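You operate a simulated robot arm through the tools that you are given. There is no shell and no other tool. Be economical: measure what you need, move in short steps, check, and stop when the job is done.

The job below is to be done with a simulated robot arm. You get a single attempt, and the scene is never put back.

TASK
Fetch the green card and set it on top of the blue sample board.

The check looks at the end state, three seconds after you hand in, the way a careful person would. Anything else that was tipped, shoved, dropped, spilled or broken makes it a failure.

THE ROBOT
A 6-joint arm with a two-finger parallel gripper, fixed in place. Base frame: the origin is at the foot of the arm, x ahead of it, y to its left, z up; the work surface is at about z = 78. Readings come in cm, rad, newtons and seconds.
With the tool pointing down near the work surface it reaches from about 24 to 64 cm from the base axis. Its first joint turns from -1.152 to 1.152 rad. Payload 2.7 kg.
The tool frame sits at the grasp point between the pads (the TCP): z along the fingers, y along the line on which they close. The tips reach 2.3 cm beyond it. The gripper opens to 9.4 cm. The fingers are 3.8 cm wide and 1 cm thick; the gripper's body (5.4 by 9.6 cm) begins 3.9 cm behind the TCP.
Orientation is told as [roll, pitch, yaw] about the base's x, y, z axes, in that order, counted from this pose: with the fingers straight down and closing along the base's y, the tool's x points along the base's -x, its y along +y and its z along -z.

THE INTERFACE
- The arm moves only by the tool arm_command. Its argument "plan" is a list of rows, each a list of 2 entries, a list of its own where there are three numbers: the shift along the base's x, y, z in units of 100 mm (1.0 is 100 mm), then the turn, a rotation vector about the base's x, y, z in units of 45 degrees (1.0 is 45 degrees). In form: [[[dx, dy, dz], [wx, wy, wz]], ...]. A call has 1 to 12 rows; each row is the pose to reach, as a shift and turn from the pose commanded when the call began. "gripper" is the gripper command, from -1 (fully open) to 1 (shut), values between in proportion, set as the call begins (left out, the last holds). A call with a number of a shift or a turn outside -1 to 1 is refused whole. Each row takes 0.2 s and may step no farther than 5 cm and 0.15 rad from the row before; otherwise, or with a gripper value out of range, the whole call is refused. Where a pose cannot be reached the arm comes as near as it can. A force on the tool above 40 N (or 10 N above the force at the start of the call, whichever is more), or a blocked arm, ends the call early, and 0.2 s more pass. Each finger travels about 4.5 cm/s and halts on what it meets, pressing with about 21 N; the grip force reading is that of the motor and also rises with nothing between the fingers. The clock runs only during rows and for 0.2 s after the last one: add rows that repeat a pose to give the fingers time. The reply holds the time, the measured pose of the TCP, the force on the tool along the base axes, the opening and the grip force, in the units named above and with some noise.
- Cameras (640 x 400 px; columns grow to the right, rows downward): "scene" is fixed at [6.46, -43.47, 138.83]; the picture's right is [0.82, -0.58, 0.00], its down [-0.42, -0.59, -0.69] and it looks along [0.40, 0.56, -0.72] (base axes); focal length 257 px, centre (320, 200). "wrist" rides on the gripper at [-3.9, 0, -4.4] in the tool frame; the picture's right is [0.00, -1.00, 0.00], its down [0.97, 0.00, -0.24] and it looks along [0.24, 0.00, 0.97] (tool axes); focal length 218 px, centre (320, 200). There is no depth. A picture from a camera that has moved, and an enlarged one, comes with that camera's place and axes in the base frame and with its lens.
- snapshot(camera): a new picture of that camera. The clock stands still meanwhile.
- inspect(camera, box): a new picture of the part [left, top, right, bottom] of that camera's present view, enlarged. The clock stands still meanwhile.
- job_done(): hands the job in; it is judged then, once.

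Work in short steps. Places have to be worked out from the pictures, the camera data and where the tool is seen: move nearer, look again, correct. Check each grasp and each placing, and mend what went wrong. You have 90 turns and 42 pictures in all, those below and enlarged ones among them. Open the gripper and draw the arm clear of the work before you hand the job in, unless the task says otherwise; then end with one line.

The tools are called after "Request:" by a JSON object that holds its "op" and its "data". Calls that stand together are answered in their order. arm_command: Moves the arm, as the interface text tells. Its arguments: {"type":"object","properties":{"plan":{"type":"array"},"gripper":{"type":"number"}},"required":["plan"]} The other tools are called the same way: snapshot (camera) takes a picture; inspect (camera, box) takes an enlarged picture of a part of a camera's view; job_done () hands the job in.

At the start:

```text
time: 0.0
ee_pos: [31.62, 8.62, 105.21]
tool_rot: [0.0, -0.001, 0.001]
contact_force: [0.2, 0.8, -0.3]
opening: 9.43
finger_force: 0.0
```

scene: 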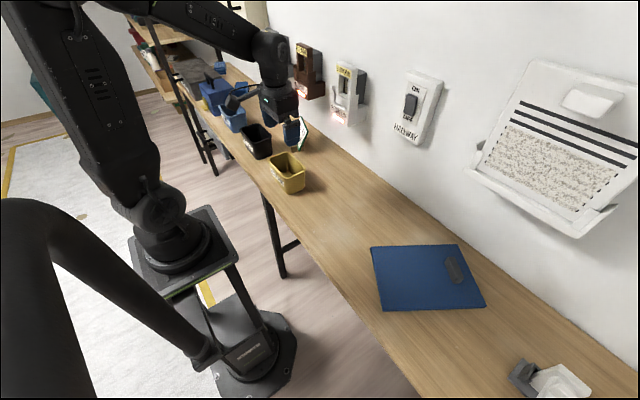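
wrist: 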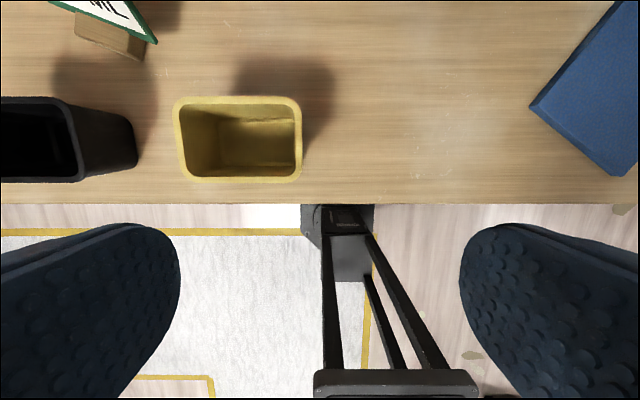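

The card with a green rim seems to stand in a wooden holder at the upper left of the wrist view, around (49, 31), and the blue board lies near (47, -33). I'll enlarge both in the scene view.

Request:
{"op": "inspect", "data": {"camera": "scene", "box": [230, 80, 350, 200]}}

Request:
{"op": "inspect", "data": {"camera": "scene", "box": [350, 220, 510, 330]}}

```text
3.33 times, centred on (290, 140) of scene
camera zoom: at [6.46, -43.47, 138.83], right [0.82, -0.58, 0.0], down [-0.42, -0.59, -0.69], along [0.4, 0.56, -0.72], focal length 857 px, centre (420, 400)
```

zoom: 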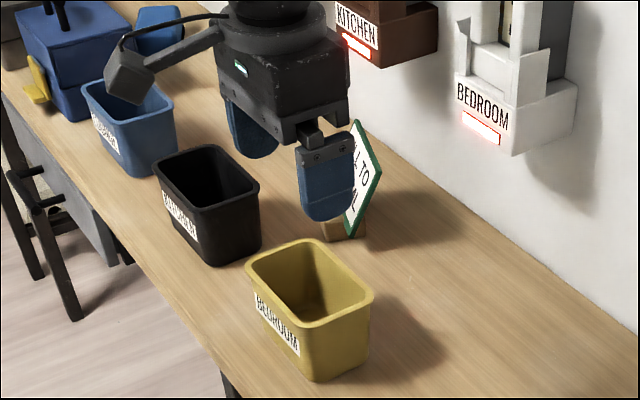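

```text
3.64 times, centred on (430, 275) of scene
camera zoom: at [6.46, -43.47, 138.83], right [0.82, -0.58, 0.0], down [-0.42, -0.59, -0.69], along [0.4, 0.56, -0.72], focal length 935 px, centre (-80, -73)
```

zoom: 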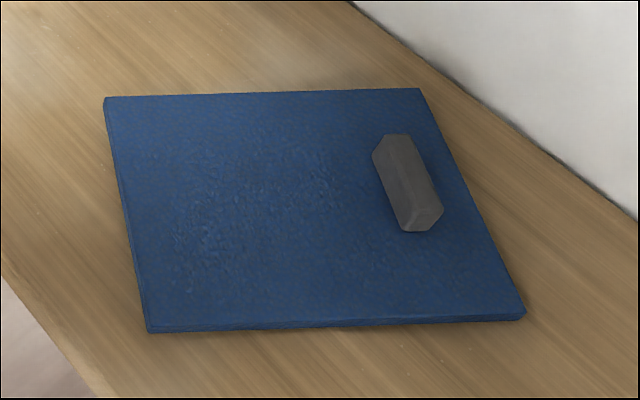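

The card stands in a wooden block behind the bins, with text on it. I'll move above and short of it to see it and its surroundings clearly.

Request:
{"op": "arm_command", "data": {"plan": [[[0.25, 0.2, 0.1], [0, 0, 0]], [[0.5, 0.4, 0.2], [0, 0, 0]], [[0.75, 0.6, 0.3], [0, 0, 0]], [[0.9, 0.8, 0.3], [0, 0, 0]], [[0.9, 0.8, 0.3], [0, 0, 0]]], "gripper": -1}}

Request:
{"op": "snapshot", "data": {"camera": "wrist"}}

Request:
{"op": "snapshot", "data": {"camera": "scene"}}

```text
time: 1.2
ee_pos: [40.79, 16.71, 108.12]
tool_rot: [0.0, -0.002, 0.0]
contact_force: [0.1, 0.2, 0.0]
opening: 9.39
finger_force: 0.0
```

```text
37 pictures are left
camera wrist: at [44.71, 16.76, 112.64], right [0.0, -1.0, 0.0], down [-0.97, 0.0, 0.24], along [-0.24, 0.0, -0.97], focal length 218 px, centre (320, 200)
```

wrist: 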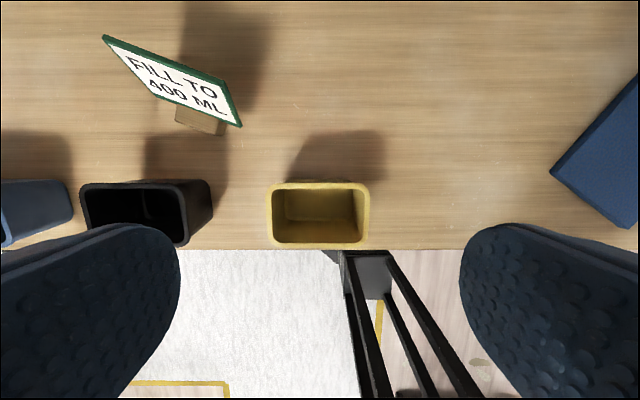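

```text
36 pictures are left
```

scene: 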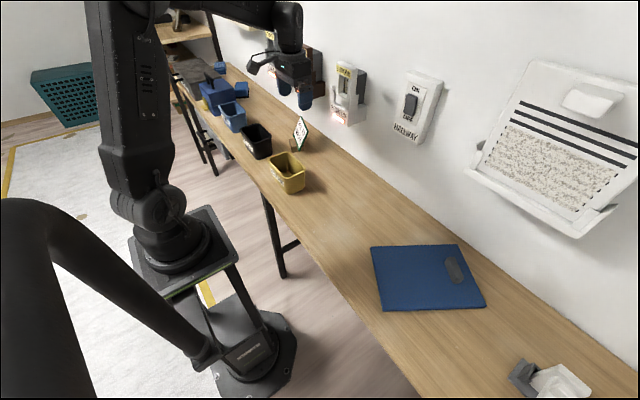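

The sign reads "FILL TO 400 ML", with a green rim; that wording is just scenery and not my job. I'll look closer at it, and check no other green card lies about.

Request:
{"op": "inspect", "data": {"camera": "scene", "box": [260, 95, 340, 165]}}

Request:
{"op": "inspect", "data": {"camera": "scene", "box": [130, 0, 290, 110]}}

Request:
{"op": "inspect", "data": {"camera": "wrist", "box": [60, 10, 300, 160]}}

```text
5.71 times, centred on (300, 130) of scene
camera zoom: at [6.46, -43.46, 138.83], right [0.82, -0.58, 0.0], down [-0.42, -0.59, -0.69], along [0.4, 0.56, -0.72], focal length 1469 px, centre (434, 600)
```

zoom: 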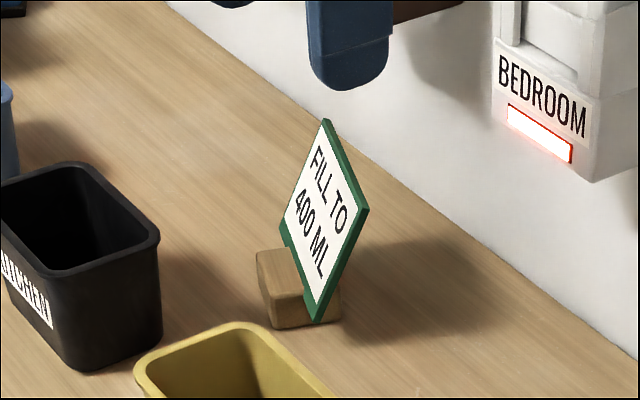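

```text
3.64 times, centred on (210, 55) of scene
camera zoom: at [6.46, -43.46, 138.83], right [0.82, -0.58, 0.0], down [-0.42, -0.59, -0.69], along [0.4, 0.56, -0.72], focal length 935 px, centre (720, 727)
```

zoom: 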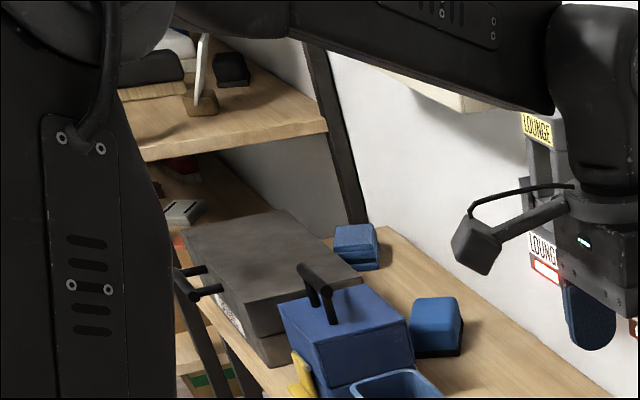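

```text
2.67 times, centred on (180, 85) of wrist
camera zoom: at [44.71, 16.76, 112.64], right [0.0, -1.0, 0.0], down [-0.97, 0.0, 0.24], along [-0.24, 0.0, -0.97], focal length 582 px, centre (693, 507)
```

zoom: 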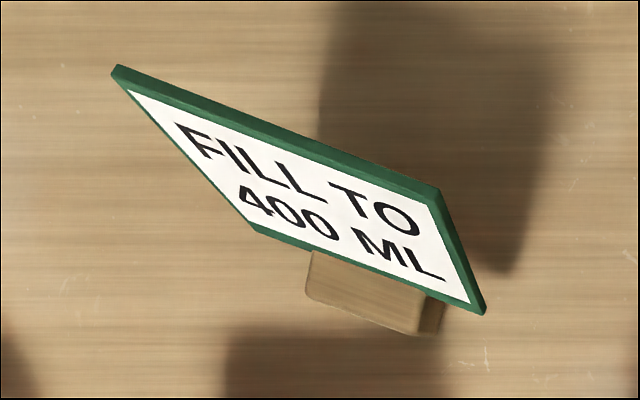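

No other green card is visible, so the one in the wooden block is it. It spans roughly (51, 26, 88), (55, 38, 88), (47, 27.5, 81) and (51, 38.5, 81), leaning about 28° toward the wall. A straight grasp in the card's plane would bring the wrist near the wall boxes, so I'll come in from its right end. First comes half of that turn, up high.

Request:
{"op": "arm_command", "data": {"plan": [[[0, 0, 0], [0.1, -0.056, 0.093]], [[0, 0, 0.05], [0.2, -0.111, 0.186]], [[0, 0, 0.1], [0.3, -0.167, 0.279]], [[0, 0, 0.1], [0.4, -0.223, 0.371]], [[0, 0, 0.1], [0.5, -0.278, 0.464]], [[0, 0, 0.1], [0.599, -0.334, 0.557]], [[0, 0, 0.1], [0.599, -0.334, 0.557]]]}}

```text
time: 2.8
ee_pos: [40.68, 16.6, 109.26]
tool_rot: [0.416, -0.349, 0.373]
contact_force: [-0.5, -0.7, 0.3]
opening: 9.38
finger_force: 0.0
```

The half turn was reached cleanly; I'll make the second half.

Request:
{"op": "arm_command", "data": {"plan": [[[0, 0, 0], [0.1, -0.056, 0.093]], [[0, 0, 0], [0.2, -0.111, 0.186]], [[0, 0, 0], [0.3, -0.167, 0.279]], [[0, 0, 0], [0.4, -0.223, 0.371]], [[0, 0, 0], [0.5, -0.278, 0.464]], [[0, 0, 0], [0.599, -0.334, 0.557]], [[0, 0, 0], [0.599, -0.334, 0.557]]]}}

Request:
{"op": "snapshot", "data": {"camera": "scene"}}

Request:
{"op": "snapshot", "data": {"camera": "wrist"}}

```text
time: 4.4
ee_pos: [40.82, 16.58, 109.22]
tool_rot: [0.751, -0.809, 0.633]
contact_force: [-0.4, 0.7, 0.3]
opening: 9.4
finger_force: 0.1
```

```text
32 pictures are left
```

scene: 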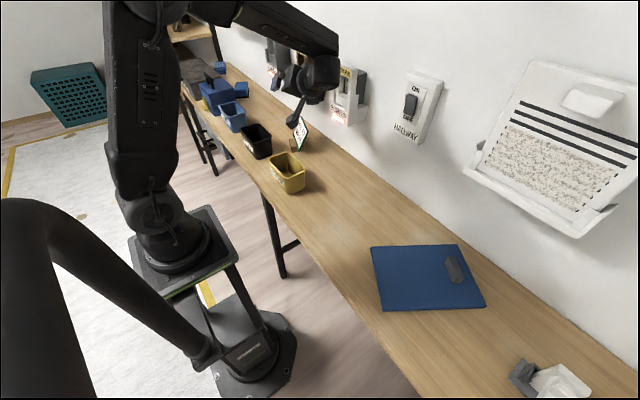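

```text
31 pictures are left
camera wrist: at [42.84, 14.5, 114.29], right [0.83, -0.3, -0.47], down [-0.55, -0.6, -0.58], along [-0.11, 0.74, -0.66], focal length 218 px, centre (320, 200)
```

wrist: 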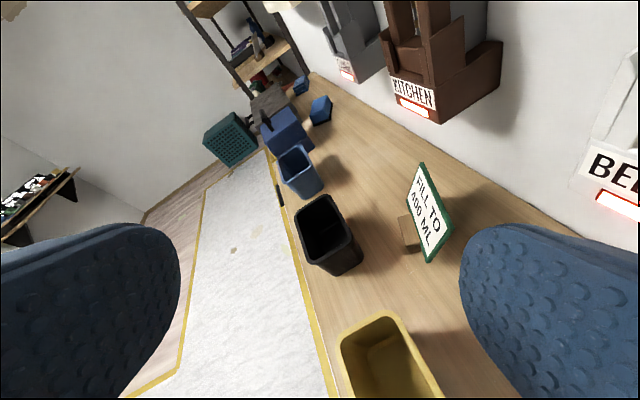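

The orientation matches the plan, with the picture's right lying along the card's normal. I'll move toward a point in line with the card, staying clear of the wall boxes.

Request:
{"op": "arm_command", "data": {"plan": [[[0.25, 0, -0.25], [0, 0, 0]], [[0.5, 0, -0.5], [0, 0, 0]], [[0.75, 0, -0.75], [0, 0, 0]], [[0.94, 0, -1.0], [0, 0, 0]], [[0.94, 0, -1.0], [0, 0, 0]]]}}

Request:
{"op": "snapshot", "data": {"camera": "wrist"}}

Request:
{"op": "snapshot", "data": {"camera": "scene"}}

```text
time: 5.6
ee_pos: [50.15, 16.77, 99.16]
tool_rot: [0.749, -0.806, 0.634]
contact_force: [0.1, -0.2, 0.0]
opening: 9.39
finger_force: 0.2
```

```text
30 pictures are left
camera wrist: at [52.29, 14.49, 104.28], right [0.83, -0.3, -0.47], down [-0.55, -0.61, -0.58], along [-0.11, 0.74, -0.67], focal length 218 px, centre (320, 200)
```

wrist: 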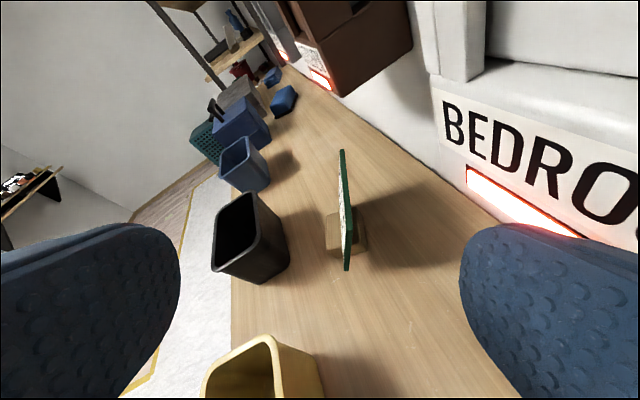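

```text
29 pictures are left
```

scene: 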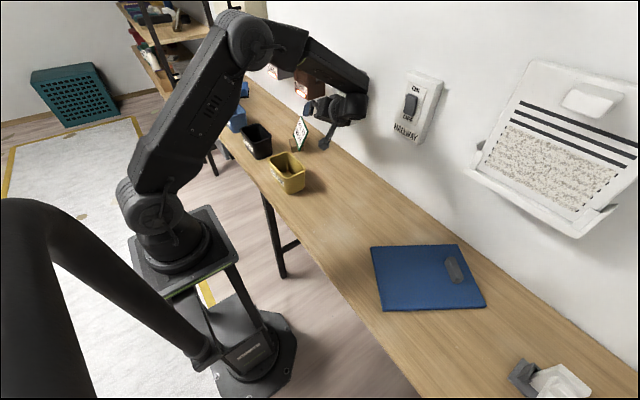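

The card now appears edge-on, just right of the centre, as predicted. I'll go down to the pre-grasp point 10 cm back along the tool axis and look again.

Request:
{"op": "arm_command", "data": {"plan": [[[0, 0, -0.3], [0, 0, 0]], [[0, 0.1, -0.6], [0, 0, 0]], [[0, 0.28, -0.81], [0, 0, 0]], [[0, 0.28, -0.81], [0, 0, 0]]]}}

Request:
{"op": "snapshot", "data": {"camera": "wrist"}}

Request:
{"op": "inspect", "data": {"camera": "scene", "box": [260, 70, 400, 190]}}

```text
time: 6.6
ee_pos: [49.93, 19.5, 91.09]
tool_rot: [0.748, -0.806, 0.633]
contact_force: [0.7, -0.3, 0.3]
opening: 9.39
finger_force: 0.0
```

```text
28 pictures are left
camera wrist: at [52.25, 17.36, 96.13], right [0.83, -0.3, -0.47], down [-0.55, -0.6, -0.58], along [-0.11, 0.74, -0.67], focal length 218 px, centre (320, 200)
```

wrist: 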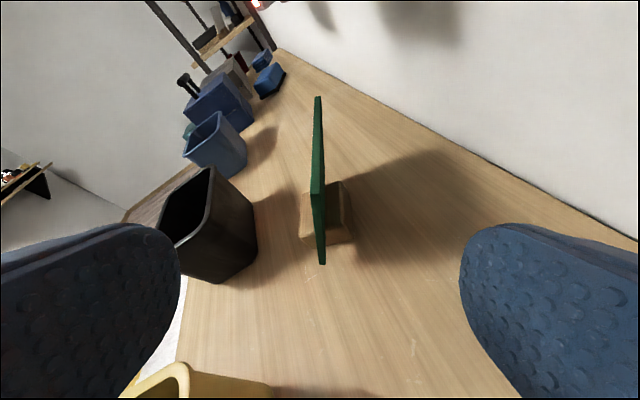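

```text
3.33 times, centred on (330, 130) of scene
camera zoom: at [6.46, -43.46, 138.83], right [0.82, -0.58, 0.0], down [-0.42, -0.59, -0.69], along [0.4, 0.56, -0.72], focal length 857 px, centre (287, 433)
```

zoom: 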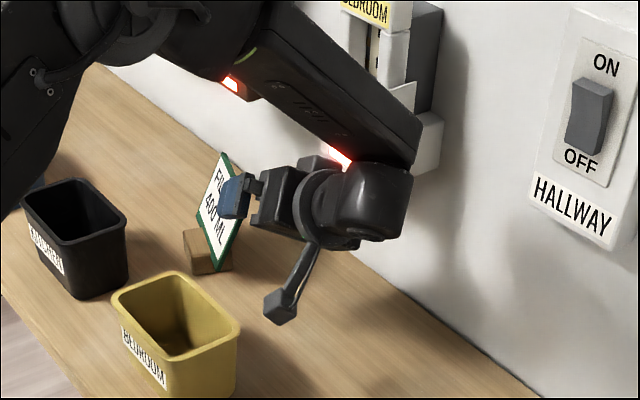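

The card's plane is now centred between the fingers (column ~320). The boom on the gripper's lower side should pass about 2 cm behind the yellow bin, so I'll advance 6 cm along the tool axis and check.

Request:
{"op": "arm_command", "data": {"plan": [[[0.005, 0.172, -0.101], [0, 0, 0]], [[0.01, 0.344, -0.202], [0, 0, 0]], [[0.015, 0.517, -0.304], [0, 0, 0]], [[0.015, 0.517, -0.304], [0, 0, 0]]]}}

Request:
{"op": "snapshot", "data": {"camera": "wrist"}}

Request:
{"op": "inspect", "data": {"camera": "scene", "box": [250, 80, 390, 200]}}

```text
time: 7.6
ee_pos: [50.2, 24.73, 88.06]
tool_rot: [0.749, -0.808, 0.634]
contact_force: [-0.2, -0.1, -0.4]
opening: 9.41
finger_force: 0.0
```

```text
26 pictures are left
camera wrist: at [52.39, 22.52, 93.1], right [0.83, -0.3, -0.47], down [-0.55, -0.6, -0.58], along [-0.11, 0.74, -0.67], focal length 218 px, centre (320, 200)
```

wrist: 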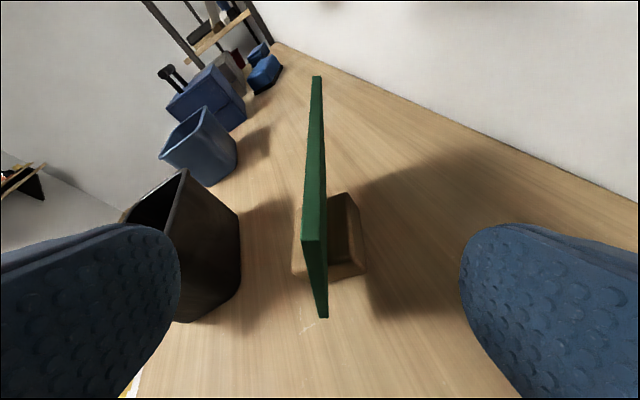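

```text
3.33 times, centred on (320, 140) of scene
camera zoom: at [6.46, -43.46, 138.83], right [0.82, -0.58, 0.0], down [-0.42, -0.59, -0.69], along [0.4, 0.56, -0.72], focal length 857 px, centre (320, 400)
```

zoom: 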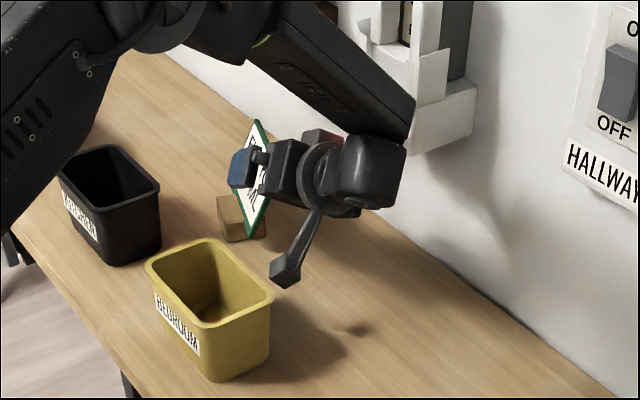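

The card is centred to within 0.3 cm, and the boom is clear of the yellow bin. I'll advance another 3.5 cm, leaving about 1.6 cm between the gripper body and the card's corner.

Request:
{"op": "arm_command", "data": {"plan": [[[0.003, 0.15, -0.088], [0, 0, 0]], [[0.008, 0.301, -0.177], [0, 0, 0]], [[0.008, 0.301, -0.177], [0, 0, 0]]]}}

Request:
{"op": "snapshot", "data": {"camera": "wrist"}}

Request:
{"op": "inspect", "data": {"camera": "scene", "box": [250, 90, 370, 190]}}

```text
time: 8.4
ee_pos: [50.35, 27.71, 86.29]
tool_rot: [0.748, -0.805, 0.633]
contact_force: [-0.4, -0.1, 0.7]
opening: 9.4
finger_force: 0.0
```

```text
24 pictures are left
camera wrist: at [52.47, 25.5, 91.32], right [0.83, -0.3, -0.47], down [-0.55, -0.6, -0.58], along [-0.11, 0.74, -0.67], focal length 218 px, centre (320, 200)
```

wrist: 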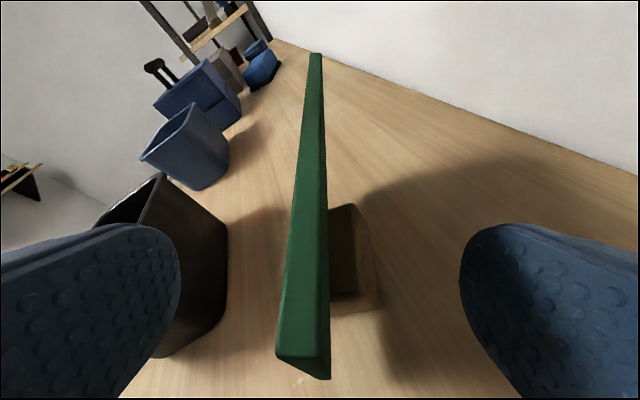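

```text
4.00 times, centred on (310, 140) of scene
camera zoom: at [6.46, -43.46, 138.83], right [0.82, -0.58, 0.0], down [-0.42, -0.59, -0.69], along [0.4, 0.56, -0.72], focal length 1028 px, centre (360, 440)
```

zoom: 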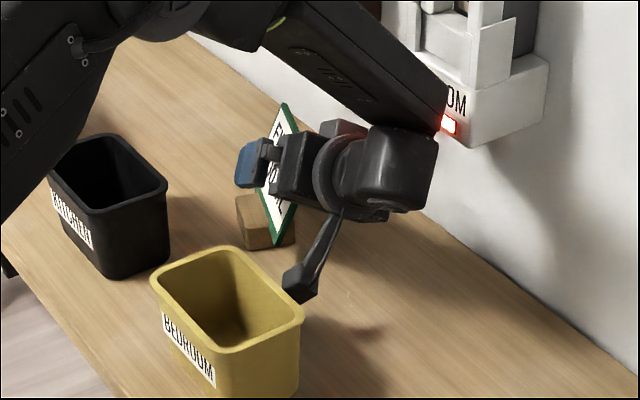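

The card lies between the fingers, about 0.2 cm toward the left one. I'll shift that way and close.

Request:
{"op": "arm_command", "data": {"plan": [[[-0.017, 0.006, 0.009], [0, 0, 0]], [[-0.017, 0.006, 0.009], [0, 0, 0]], [[-0.017, 0.006, 0.009], [0, 0, 0]], [[-0.017, 0.006, 0.009], [0, 0, 0]], [[-0.017, 0.006, 0.009], [0, 0, 0]], [[-0.017, 0.006, 0.009], [0, 0, 0]], [[-0.017, 0.006, 0.009], [0, 0, 0]], [[-0.017, 0.006, 0.009], [0, 0, 0]]], "gripper": 1}}

Request:
{"op": "snapshot", "data": {"camera": "wrist"}}

```text
time: 10.2
ee_pos: [50.08, 27.76, 86.48]
tool_rot: [0.75, -0.806, 0.633]
contact_force: [-0.2, 0.0, -0.1]
opening: 0.59
finger_force: 20.8
```

```text
22 pictures are left
camera wrist: at [52.28, 25.55, 91.44], right [0.83, -0.3, -0.47], down [-0.55, -0.61, -0.58], along [-0.11, 0.74, -0.67], focal length 218 px, centre (320, 200)
```

wrist: 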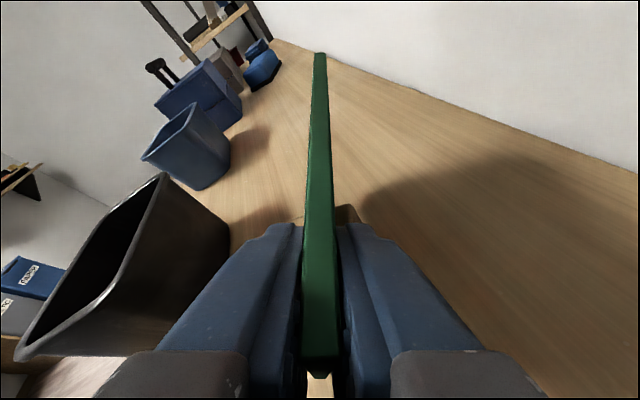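

The card is held: opening 0.59 cm at 20.8 N. I'll draw it 1.5 cm up along its own plane and see whether the block stays put.

Request:
{"op": "arm_command", "data": {"plan": [[[0.022, -0.008, 0.044], [0, 0, 0]], [[0.044, -0.016, 0.088], [0, 0, 0]], [[0.066, -0.024, 0.132], [0, 0, 0]], [[0.066, -0.024, 0.132], [0, 0, 0]]]}}

Request:
{"op": "inspect", "data": {"camera": "scene", "box": [250, 90, 370, 190]}}

```text
time: 11.2
ee_pos: [50.78, 27.37, 87.66]
tool_rot: [0.748, -0.806, 0.634]
contact_force: [-0.1, 1.0, -1.8]
opening: 0.58
finger_force: 20.7
```

```text
4.00 times, centred on (310, 140) of scene
camera zoom: at [6.46, -43.46, 138.83], right [0.82, -0.58, 0.0], down [-0.42, -0.59, -0.69], along [0.4, 0.56, -0.72], focal length 1028 px, centre (360, 440)
```

zoom: 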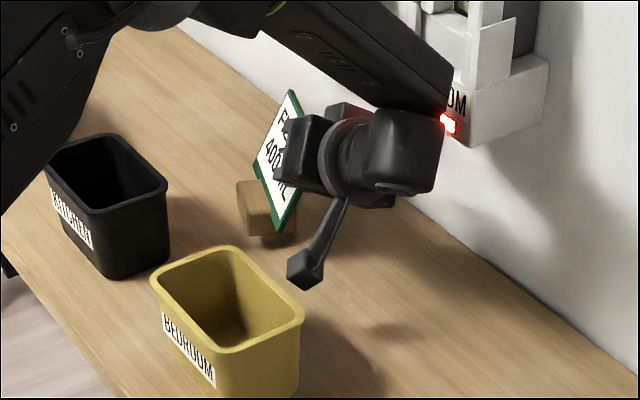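

The block stayed where it was and the card is sliding out. I'll go another 1.5 cm along its plane.

Request:
{"op": "arm_command", "data": {"plan": [[[0.022, -0.008, 0.044], [0, 0, 0]], [[0.044, -0.016, 0.088], [0, 0, 0]], [[0.066, -0.024, 0.132], [0, 0, 0]], [[0.066, -0.024, 0.132], [0, 0, 0]]]}}

Request:
{"op": "inspect", "data": {"camera": "scene", "box": [250, 90, 370, 190]}}

```text
time: 12.2
ee_pos: [51.48, 27.17, 89.07]
tool_rot: [0.748, -0.806, 0.636]
contact_force: [1.2, 0.0, -2.2]
opening: 0.56
finger_force: 21.1
```

```text
4.00 times, centred on (310, 140) of scene
camera zoom: at [6.46, -43.46, 138.83], right [0.82, -0.58, 0.0], down [-0.42, -0.59, -0.69], along [0.4, 0.56, -0.72], focal length 1028 px, centre (360, 440)
```

zoom: 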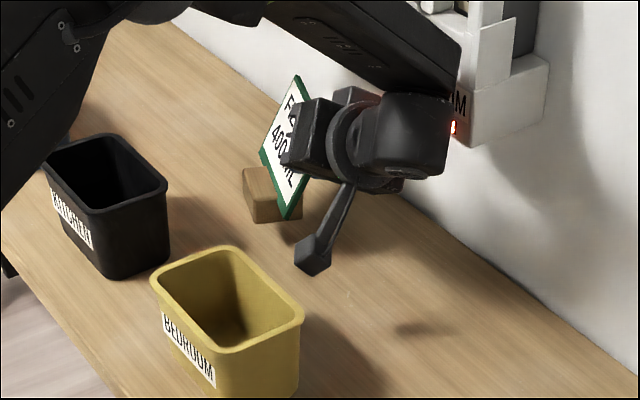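

The block has risen with the card (now about 2.6 cm up), so card and stand are one piece, to be set upright on the board. I'll back away from the wall boxes while lifting, keeping the orientation.

Request:
{"op": "arm_command", "data": {"plan": [[[-0.15, 0, 0.08], [0, 0, 0]], [[-0.3, 0, 0.2], [0, 0, 0]], [[-0.45, 0, 0.4], [0, 0, 0]], [[-0.6, 0, 0.65], [0, 0, 0]], [[-0.7, 0, 0.85], [0, 0, 0]], [[-0.7, 0, 1.0], [0, 0, 0]], [[-0.7, 0, 1.0], [0, 0, 0]]]}}

Request:
{"op": "snapshot", "data": {"camera": "scene"}}

```text
time: 13.8
ee_pos: [44.29, 27.33, 99.14]
tool_rot: [0.749, -0.806, 0.634]
contact_force: [-1.0, 0.3, -2.1]
opening: 0.57
finger_force: 20.9
```

```text
19 pictures are left
```

scene: 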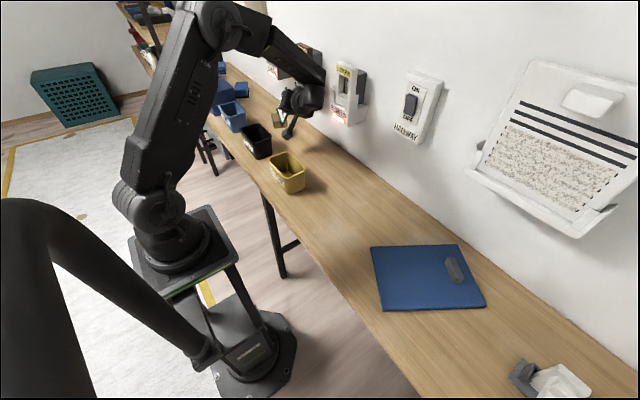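

The whole card with its stand is held, well clear. I'll swing it to the right at this height in steps, turning gently, with x at about 40 to keep off the wall boxes.

Request:
{"op": "arm_command", "data": {"plan": [[[-0.14, -0.33, 0], [0, 0, -0.07]], [[-0.28, -0.66, 0], [0, 0, -0.14]], [[-0.43, -1.0, 0], [0, 0, -0.211]]]}}

Request:
{"op": "arm_command", "data": {"plan": [[[0, -0.33, 0], [0, 0, -0.07]], [[0, -0.66, 0], [0, 0, -0.14]], [[0, -1.0, 0], [0, 0, -0.211]]]}}

Request:
{"op": "arm_command", "data": {"plan": [[[0, -0.33, 0], [0, 0, -0.07]], [[0, -0.66, 0], [0, 0, -0.14]], [[0, -1.0, 0], [0, 0, -0.211]]]}}

Request:
{"op": "snapshot", "data": {"camera": "scene"}}

```text
time: 14.6
ee_pos: [40.12, 17.24, 99.03]
tool_rot: [0.749, -0.805, 0.469]
contact_force: [0.4, 1.2, -1.0]
opening: 0.58
finger_force: 21.3
```

```text
time: 15.4
ee_pos: [40.07, 7.16, 99.06]
tool_rot: [0.75, -0.807, 0.301]
contact_force: [-0.7, -0.3, -1.0]
opening: 0.56
finger_force: 20.9
```

```text
time: 16.2
ee_pos: [40.14, -2.91, 99.12]
tool_rot: [0.75, -0.804, 0.136]
contact_force: [0.0, 0.1, -0.9]
opening: 0.56
finger_force: 20.8
```

```text
18 pictures are left
```

scene: 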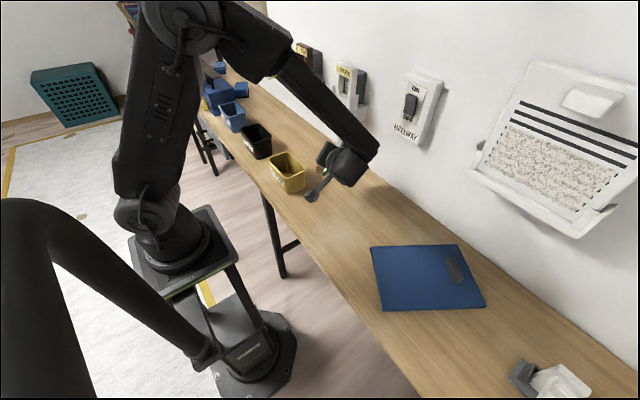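

The swing is fine so far. I'll check the card in the wrist view before going on.

Request:
{"op": "snapshot", "data": {"camera": "wrist"}}

```text
17 pictures are left
camera wrist: at [41.01, -5.75, 104.09], right [0.59, -0.66, -0.47], down [-0.77, -0.27, -0.58], along [0.25, 0.7, -0.67], focal length 218 px, centre (320, 200)
```

wrist: 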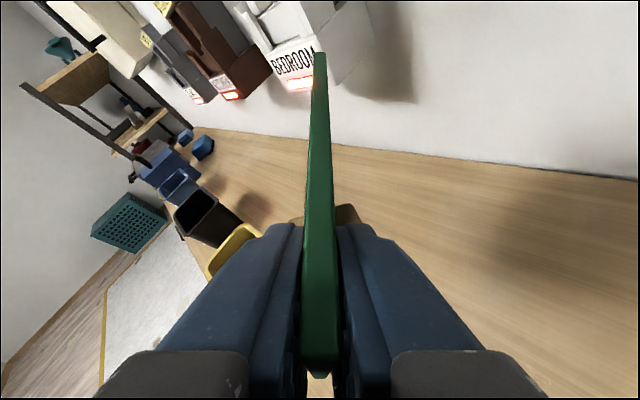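

The card sits in the grip unchanged. I'll continue the swing to above the board.

Request:
{"op": "arm_command", "data": {"plan": [[[0, -0.33, 0], [0, 0, -0.087]], [[0, -0.66, 0], [0, 0, -0.174]], [[0, -1.0, 0], [0, 0, -0.262]]]}}

Request:
{"op": "arm_command", "data": {"plan": [[[0, -0.33, 0], [0, 0, -0.087]], [[0, -0.66, 0], [0, 0, -0.174]], [[0, -1.0, 0], [0, 0, -0.262]]]}}

Request:
{"op": "arm_command", "data": {"plan": [[[0, -0.33, 0], [0, 0, -0.087]], [[0, -0.66, 0], [0, 0, -0.174]], [[-0.1, -1.0, 0], [0, 0, -0.262]], [[-0.1, -1.0, 0], [0, 0, -0.262]]]}}

Request:
{"op": "snapshot", "data": {"camera": "scene"}}

Request:
{"op": "snapshot", "data": {"camera": "wrist"}}

```text
time: 17.0
ee_pos: [40.16, -12.83, 99.04]
tool_rot: [0.75, -0.807, -0.069]
contact_force: [-0.1, 0.4, -1.7]
opening: 0.58
finger_force: 21.2
```

```text
time: 17.8
ee_pos: [40.17, -22.93, 98.95]
tool_rot: [0.749, -0.807, -0.273]
contact_force: [0.4, -0.4, -0.6]
opening: 0.56
finger_force: 21.2
```

```text
time: 18.8
ee_pos: [39.23, -32.77, 99.02]
tool_rot: [0.746, -0.806, -0.482]
contact_force: [0.2, 0.0, -1.7]
opening: 0.58
finger_force: 21.1
```

```text
16 pictures are left
```

scene: 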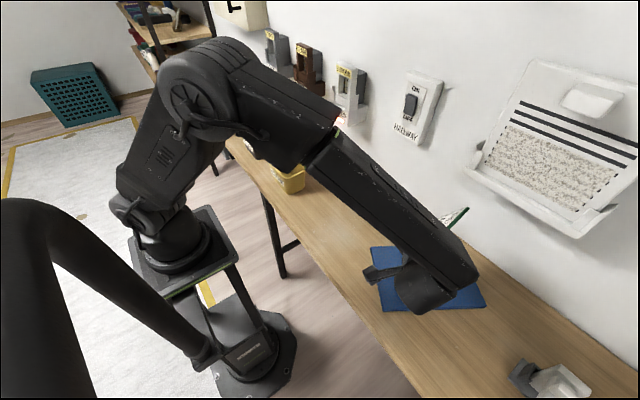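

```text
15 pictures are left
camera wrist: at [38.17, -35.58, 104.04], right [0.1, -0.88, -0.47], down [-0.78, 0.22, -0.58], along [0.61, 0.43, -0.67], focal length 218 px, centre (320, 200)
```

wrist: 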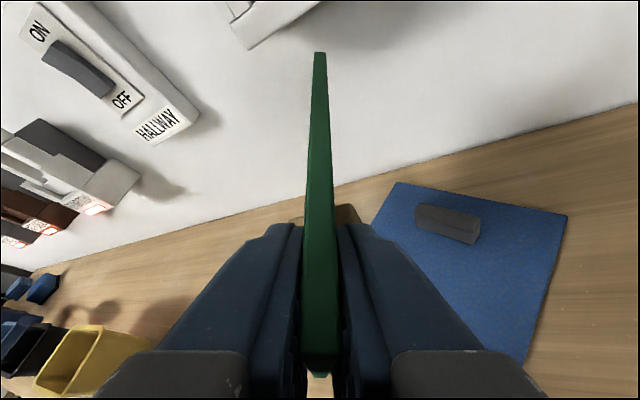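

The board's position is confirmed from the wrist view: corners at about (60.5, -32.5) and (51.6, -46.7). The stand's centre lies about (5.3, 3.2) from the TCP, so a TCP of (38.2, -34.2) puts it on the board clear of the grey clip. I'll lower it most of the way and look.

Request:
{"op": "arm_command", "data": {"plan": [[[-0.05, -0.07, -0.2], [0, 0, 0]], [[-0.11, -0.14, -0.4], [0, 0, 0]], [[-0.11, -0.14, -0.6], [0, 0, 0]], [[-0.11, -0.14, -0.8], [0, 0, 0]], [[-0.11, -0.14, -0.93], [0, 0, 0]], [[-0.11, -0.14, -0.93], [0, 0, 0]]]}}

Request:
{"op": "inspect", "data": {"camera": "scene", "box": [340, 200, 520, 330]}}

Request:
{"op": "snapshot", "data": {"camera": "wrist"}}

```text
time: 20.2
ee_pos: [38.05, -34.18, 89.79]
tool_rot: [0.75, -0.805, -0.481]
contact_force: [-0.3, 0.4, -2.0]
opening: 0.57
finger_force: 21.1
```

```text
3.08 times, centred on (430, 265) of scene
camera zoom: at [6.46, -43.47, 138.83], right [0.82, -0.58, 0.0], down [-0.42, -0.59, -0.69], along [0.4, 0.56, -0.72], focal length 791 px, centre (-18, 0)
```

zoom: 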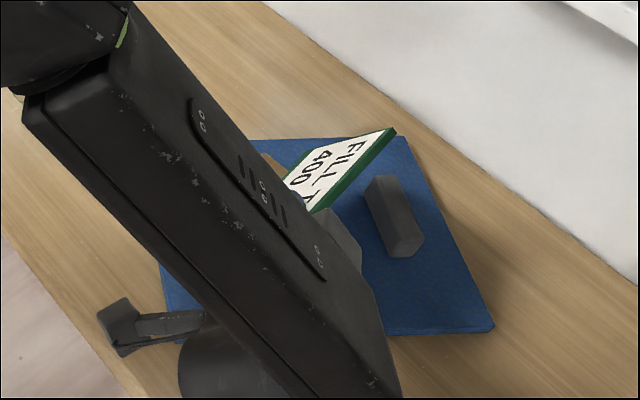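

```text
13 pictures are left
camera wrist: at [37.08, -37.02, 94.84], right [0.1, -0.88, -0.47], down [-0.78, 0.22, -0.58], along [0.61, 0.43, -0.67], focal length 218 px, centre (320, 200)
```

wrist: 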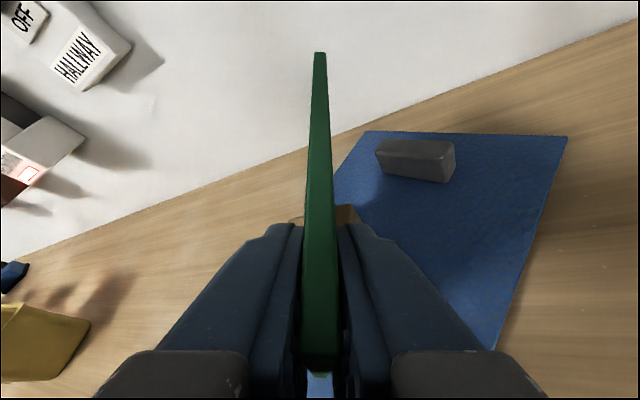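

The stand's far corner, seen at about (46, -28), matches the prediction, so it lies well inside the board and clear of the clip. I'll lower 2.2 cm and read the force.

Request:
{"op": "arm_command", "data": {"plan": [[[0, 0, -0.08], [0, 0, 0]], [[0, 0, -0.15], [0, 0, 0]], [[0, 0, -0.19], [0, 0, 0]], [[0, 0, -0.22], [0, 0, 0]], [[0, 0, -0.22], [0, 0, 0]]]}}

```text
time: 21.4
ee_pos: [38.04, -34.15, 87.77]
tool_rot: [0.75, -0.81, -0.482]
contact_force: [-4.1, 1.3, 12.3]
opening: 0.57
finger_force: 21.4
```

Contact: Fz is +12 N at TCP z 87.8, slightly higher than expected. I'll look to see what is touching.

Request:
{"op": "inspect", "data": {"camera": "scene", "box": [350, 210, 480, 320]}}

Request:
{"op": "inspect", "data": {"camera": "wrist", "box": [220, 130, 460, 280]}}

```text
3.64 times, centred on (415, 265) of scene
camera zoom: at [6.44, -43.45, 138.84], right [0.82, -0.58, 0.0], down [-0.42, -0.59, -0.69], along [0.4, 0.56, -0.72], focal length 935 px, centre (-26, -36)
```

zoom: 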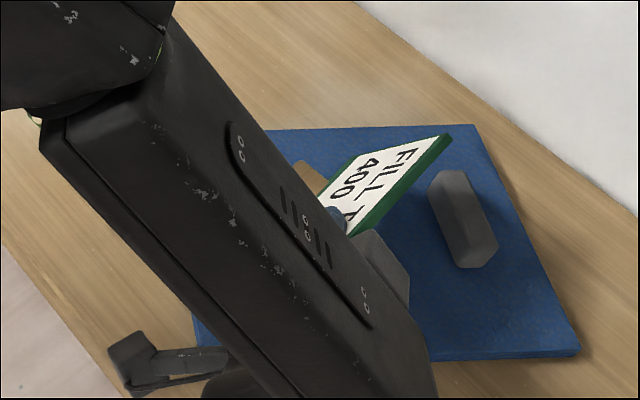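

```text
2.67 times, centred on (340, 205) of wrist
camera zoom: at [37.08, -37.0, 92.77], right [0.1, -0.88, -0.47], down [-0.78, 0.22, -0.58], along [0.61, 0.43, -0.66], focal length 582 px, centre (267, 187)
```

zoom: 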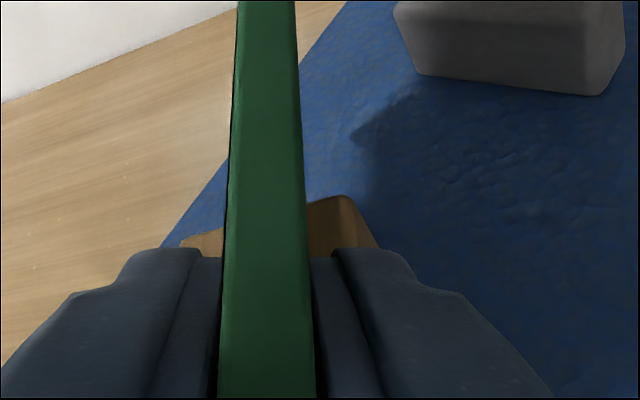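

The stand's base is on the board and the boom hangs free of the table, so the stand is what is bearing. I'll ease off 0.1 cm to relieve the press.

Request:
{"op": "arm_command", "data": {"plan": [[[0, 0, 0.01], [0, 0, 0]], [[0, 0, 0.01], [0, 0, 0]]]}}

```text
time: 22.0
ee_pos: [38.1, -34.12, 87.75]
tool_rot: [0.749, -0.808, -0.48]
contact_force: [3.5, -1.7, 8.0]
opening: 0.6
finger_force: 21.0
```

It still presses with 8 N; I'll ease a little more.

Request:
{"op": "arm_command", "data": {"plan": [[[0, 0, 0.01], [0, 0, 0]], [[0, 0, 0.014], [0, 0, 0]], [[0, 0, 0.014], [0, 0, 0]]]}}

```text
time: 22.8
ee_pos: [37.91, -34.1, 87.69]
tool_rot: [0.749, -0.806, -0.479]
contact_force: [1.3, -0.4, 3.0]
opening: 0.57
finger_force: 20.8
```

Only 3 N remains. I'll open the fingers to about 4 cm in place.

Request:
{"op": "arm_command", "data": {"plan": [[[0, 0, 0], [0, 0, 0]], [[0, 0, 0], [0, 0, 0]], [[0, 0, 0], [0, 0, 0]], [[0, 0, 0], [0, 0, 0]]], "gripper": 0.1}}

Request:
{"op": "snapshot", "data": {"camera": "wrist"}}

```text
time: 23.8
ee_pos: [38.02, -34.19, 87.83]
tool_rot: [0.749, -0.807, -0.481]
contact_force: [-0.2, -0.7, 0.3]
opening: 4.23
finger_force: 0.1
```

```text
10 pictures are left
camera wrist: at [37.03, -36.98, 92.83], right [0.1, -0.88, -0.47], down [-0.78, 0.22, -0.58], along [0.61, 0.43, -0.67], focal length 218 px, centre (320, 200)
```

wrist: 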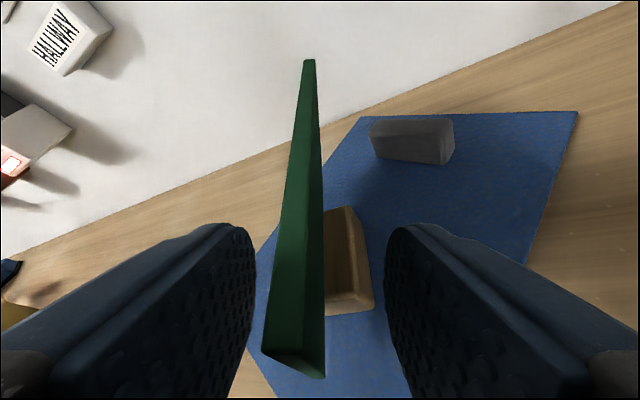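

The stand settled flat and the card stands free, a bit nearer the left finger. I'll open wider, then draw back along the tool axis.

Request:
{"op": "arm_command", "data": {"plan": [[[0, 0, 0], [0, 0, 0]], [[0, 0, 0], [0, 0, 0]], [[0, 0, 0], [0, 0, 0]], [[-0.117, -0.054, 0.076], [0, 0, 0]], [[-0.235, -0.108, 0.152], [0, 0, 0]], [[-0.391, -0.18, 0.253], [0, 0, 0]], [[-0.548, -0.252, 0.354], [0, 0, 0]], [[-0.548, -0.252, 0.354], [0, 0, 0]]], "gripper": -0.7}}

Request:
{"op": "snapshot", "data": {"camera": "wrist"}}

```text
time: 25.6
ee_pos: [32.7, -36.7, 91.46]
tool_rot: [0.746, -0.805, -0.479]
contact_force: [0.2, 0.6, 0.0]
opening: 8.02
finger_force: 0.1
```

```text
9 pictures are left
camera wrist: at [31.72, -39.43, 96.38], right [0.1, -0.88, -0.47], down [-0.79, 0.22, -0.58], along [0.61, 0.43, -0.67], focal length 218 px, centre (320, 200)
```

wrist: 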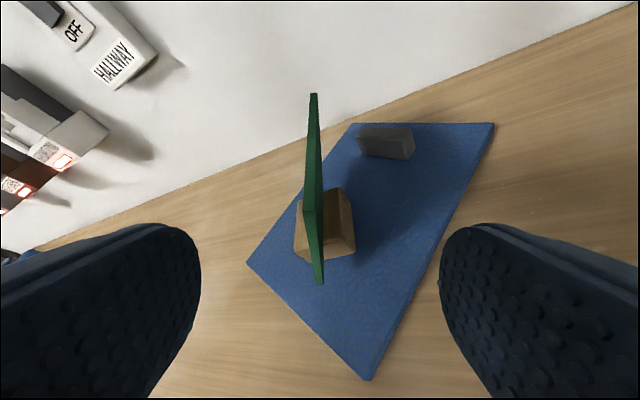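

The card stands on the board with its base fully inside. I'll back off a bit more and raise the arm clear.

Request:
{"op": "arm_command", "data": {"plan": [[[-0.1, -0.03, 0.15], [0, 0, 0]], [[-0.2, -0.03, 0.35], [0, 0, 0]], [[-0.3, 0, 0.6], [0, 0, 0]], [[-0.35, 0, 0.9], [0, 0, 0]], [[-0.35, 0, 1.0], [0, 0, 0]]]}}

Request:
{"op": "arm_command", "data": {"plan": [[[0, 0.33, 0.1], [0, 0, 0]], [[0, 0.66, 0.2], [0, 0, 0]], [[0, 1.0, 0.3], [0, 0, 0]], [[0, 1.0, 0.3], [0, 0, 0]]]}}

Request:
{"op": "arm_command", "data": {"plan": [[[0, 0.33, 0], [0, 0, 0]], [[0, 0.66, 0], [0, 0, 0]], [[0, 1.0, 0], [0, 0, 0]], [[0, 1.0, 0], [0, 0, 0]]]}}

Request:
{"op": "snapshot", "data": {"camera": "scene"}}

Request:
{"op": "inspect", "data": {"camera": "scene", "box": [350, 210, 510, 330]}}

```text
time: 26.8
ee_pos: [31.83, -35.46, 101.14]
tool_rot: [0.749, -0.805, -0.481]
contact_force: [0.9, 0.6, 0.4]
opening: 8.01
finger_force: 0.0
out of reach, approached as far as the arm can: row 1, 2, 3, 4, 5
```

```text
time: 27.8
ee_pos: [31.94, -25.41, 104.15]
tool_rot: [0.749, -0.807, -0.479]
contact_force: [0.1, 0.1, -0.5]
opening: 8.01
finger_force: 0.1
```

```text
time: 28.8
ee_pos: [31.87, -15.38, 104.2]
tool_rot: [0.749, -0.806, -0.48]
contact_force: [-0.7, 0.0, 0.4]
opening: 8.0
finger_force: 0.1
```

```text
8 pictures are left
```

scene: 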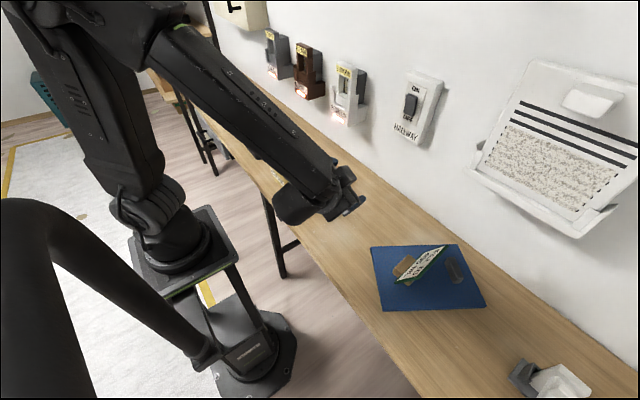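

```text
3.33 times, centred on (430, 270) of scene
camera zoom: at [6.46, -43.46, 138.83], right [0.82, -0.58, 0.0], down [-0.42, -0.59, -0.69], along [0.4, 0.56, -0.72], focal length 857 px, centre (-47, -33)
```

zoom: 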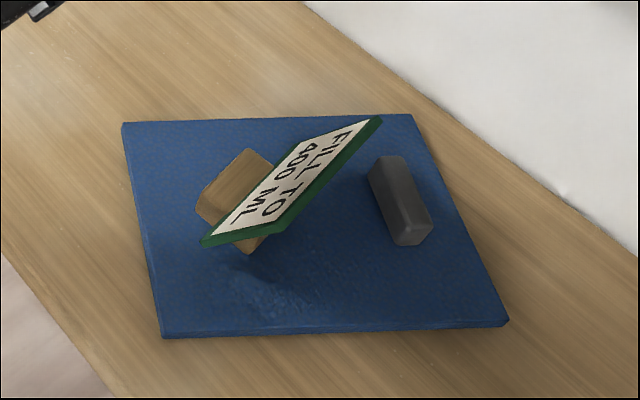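

The card stands upright with its base fully on the blue board, the board and clip haven't moved, and the arm is clear with the gripper open. I'm handing in.

Request:
{"op": "job_done", "data": {}}

```text
The job is handed in.
```

The green card, which turned out to be fixed to its wooden stand, is standing upright on the blue sample board, and I saw nothing else disturbed; the bins were hidden behind the arm in the last picture.
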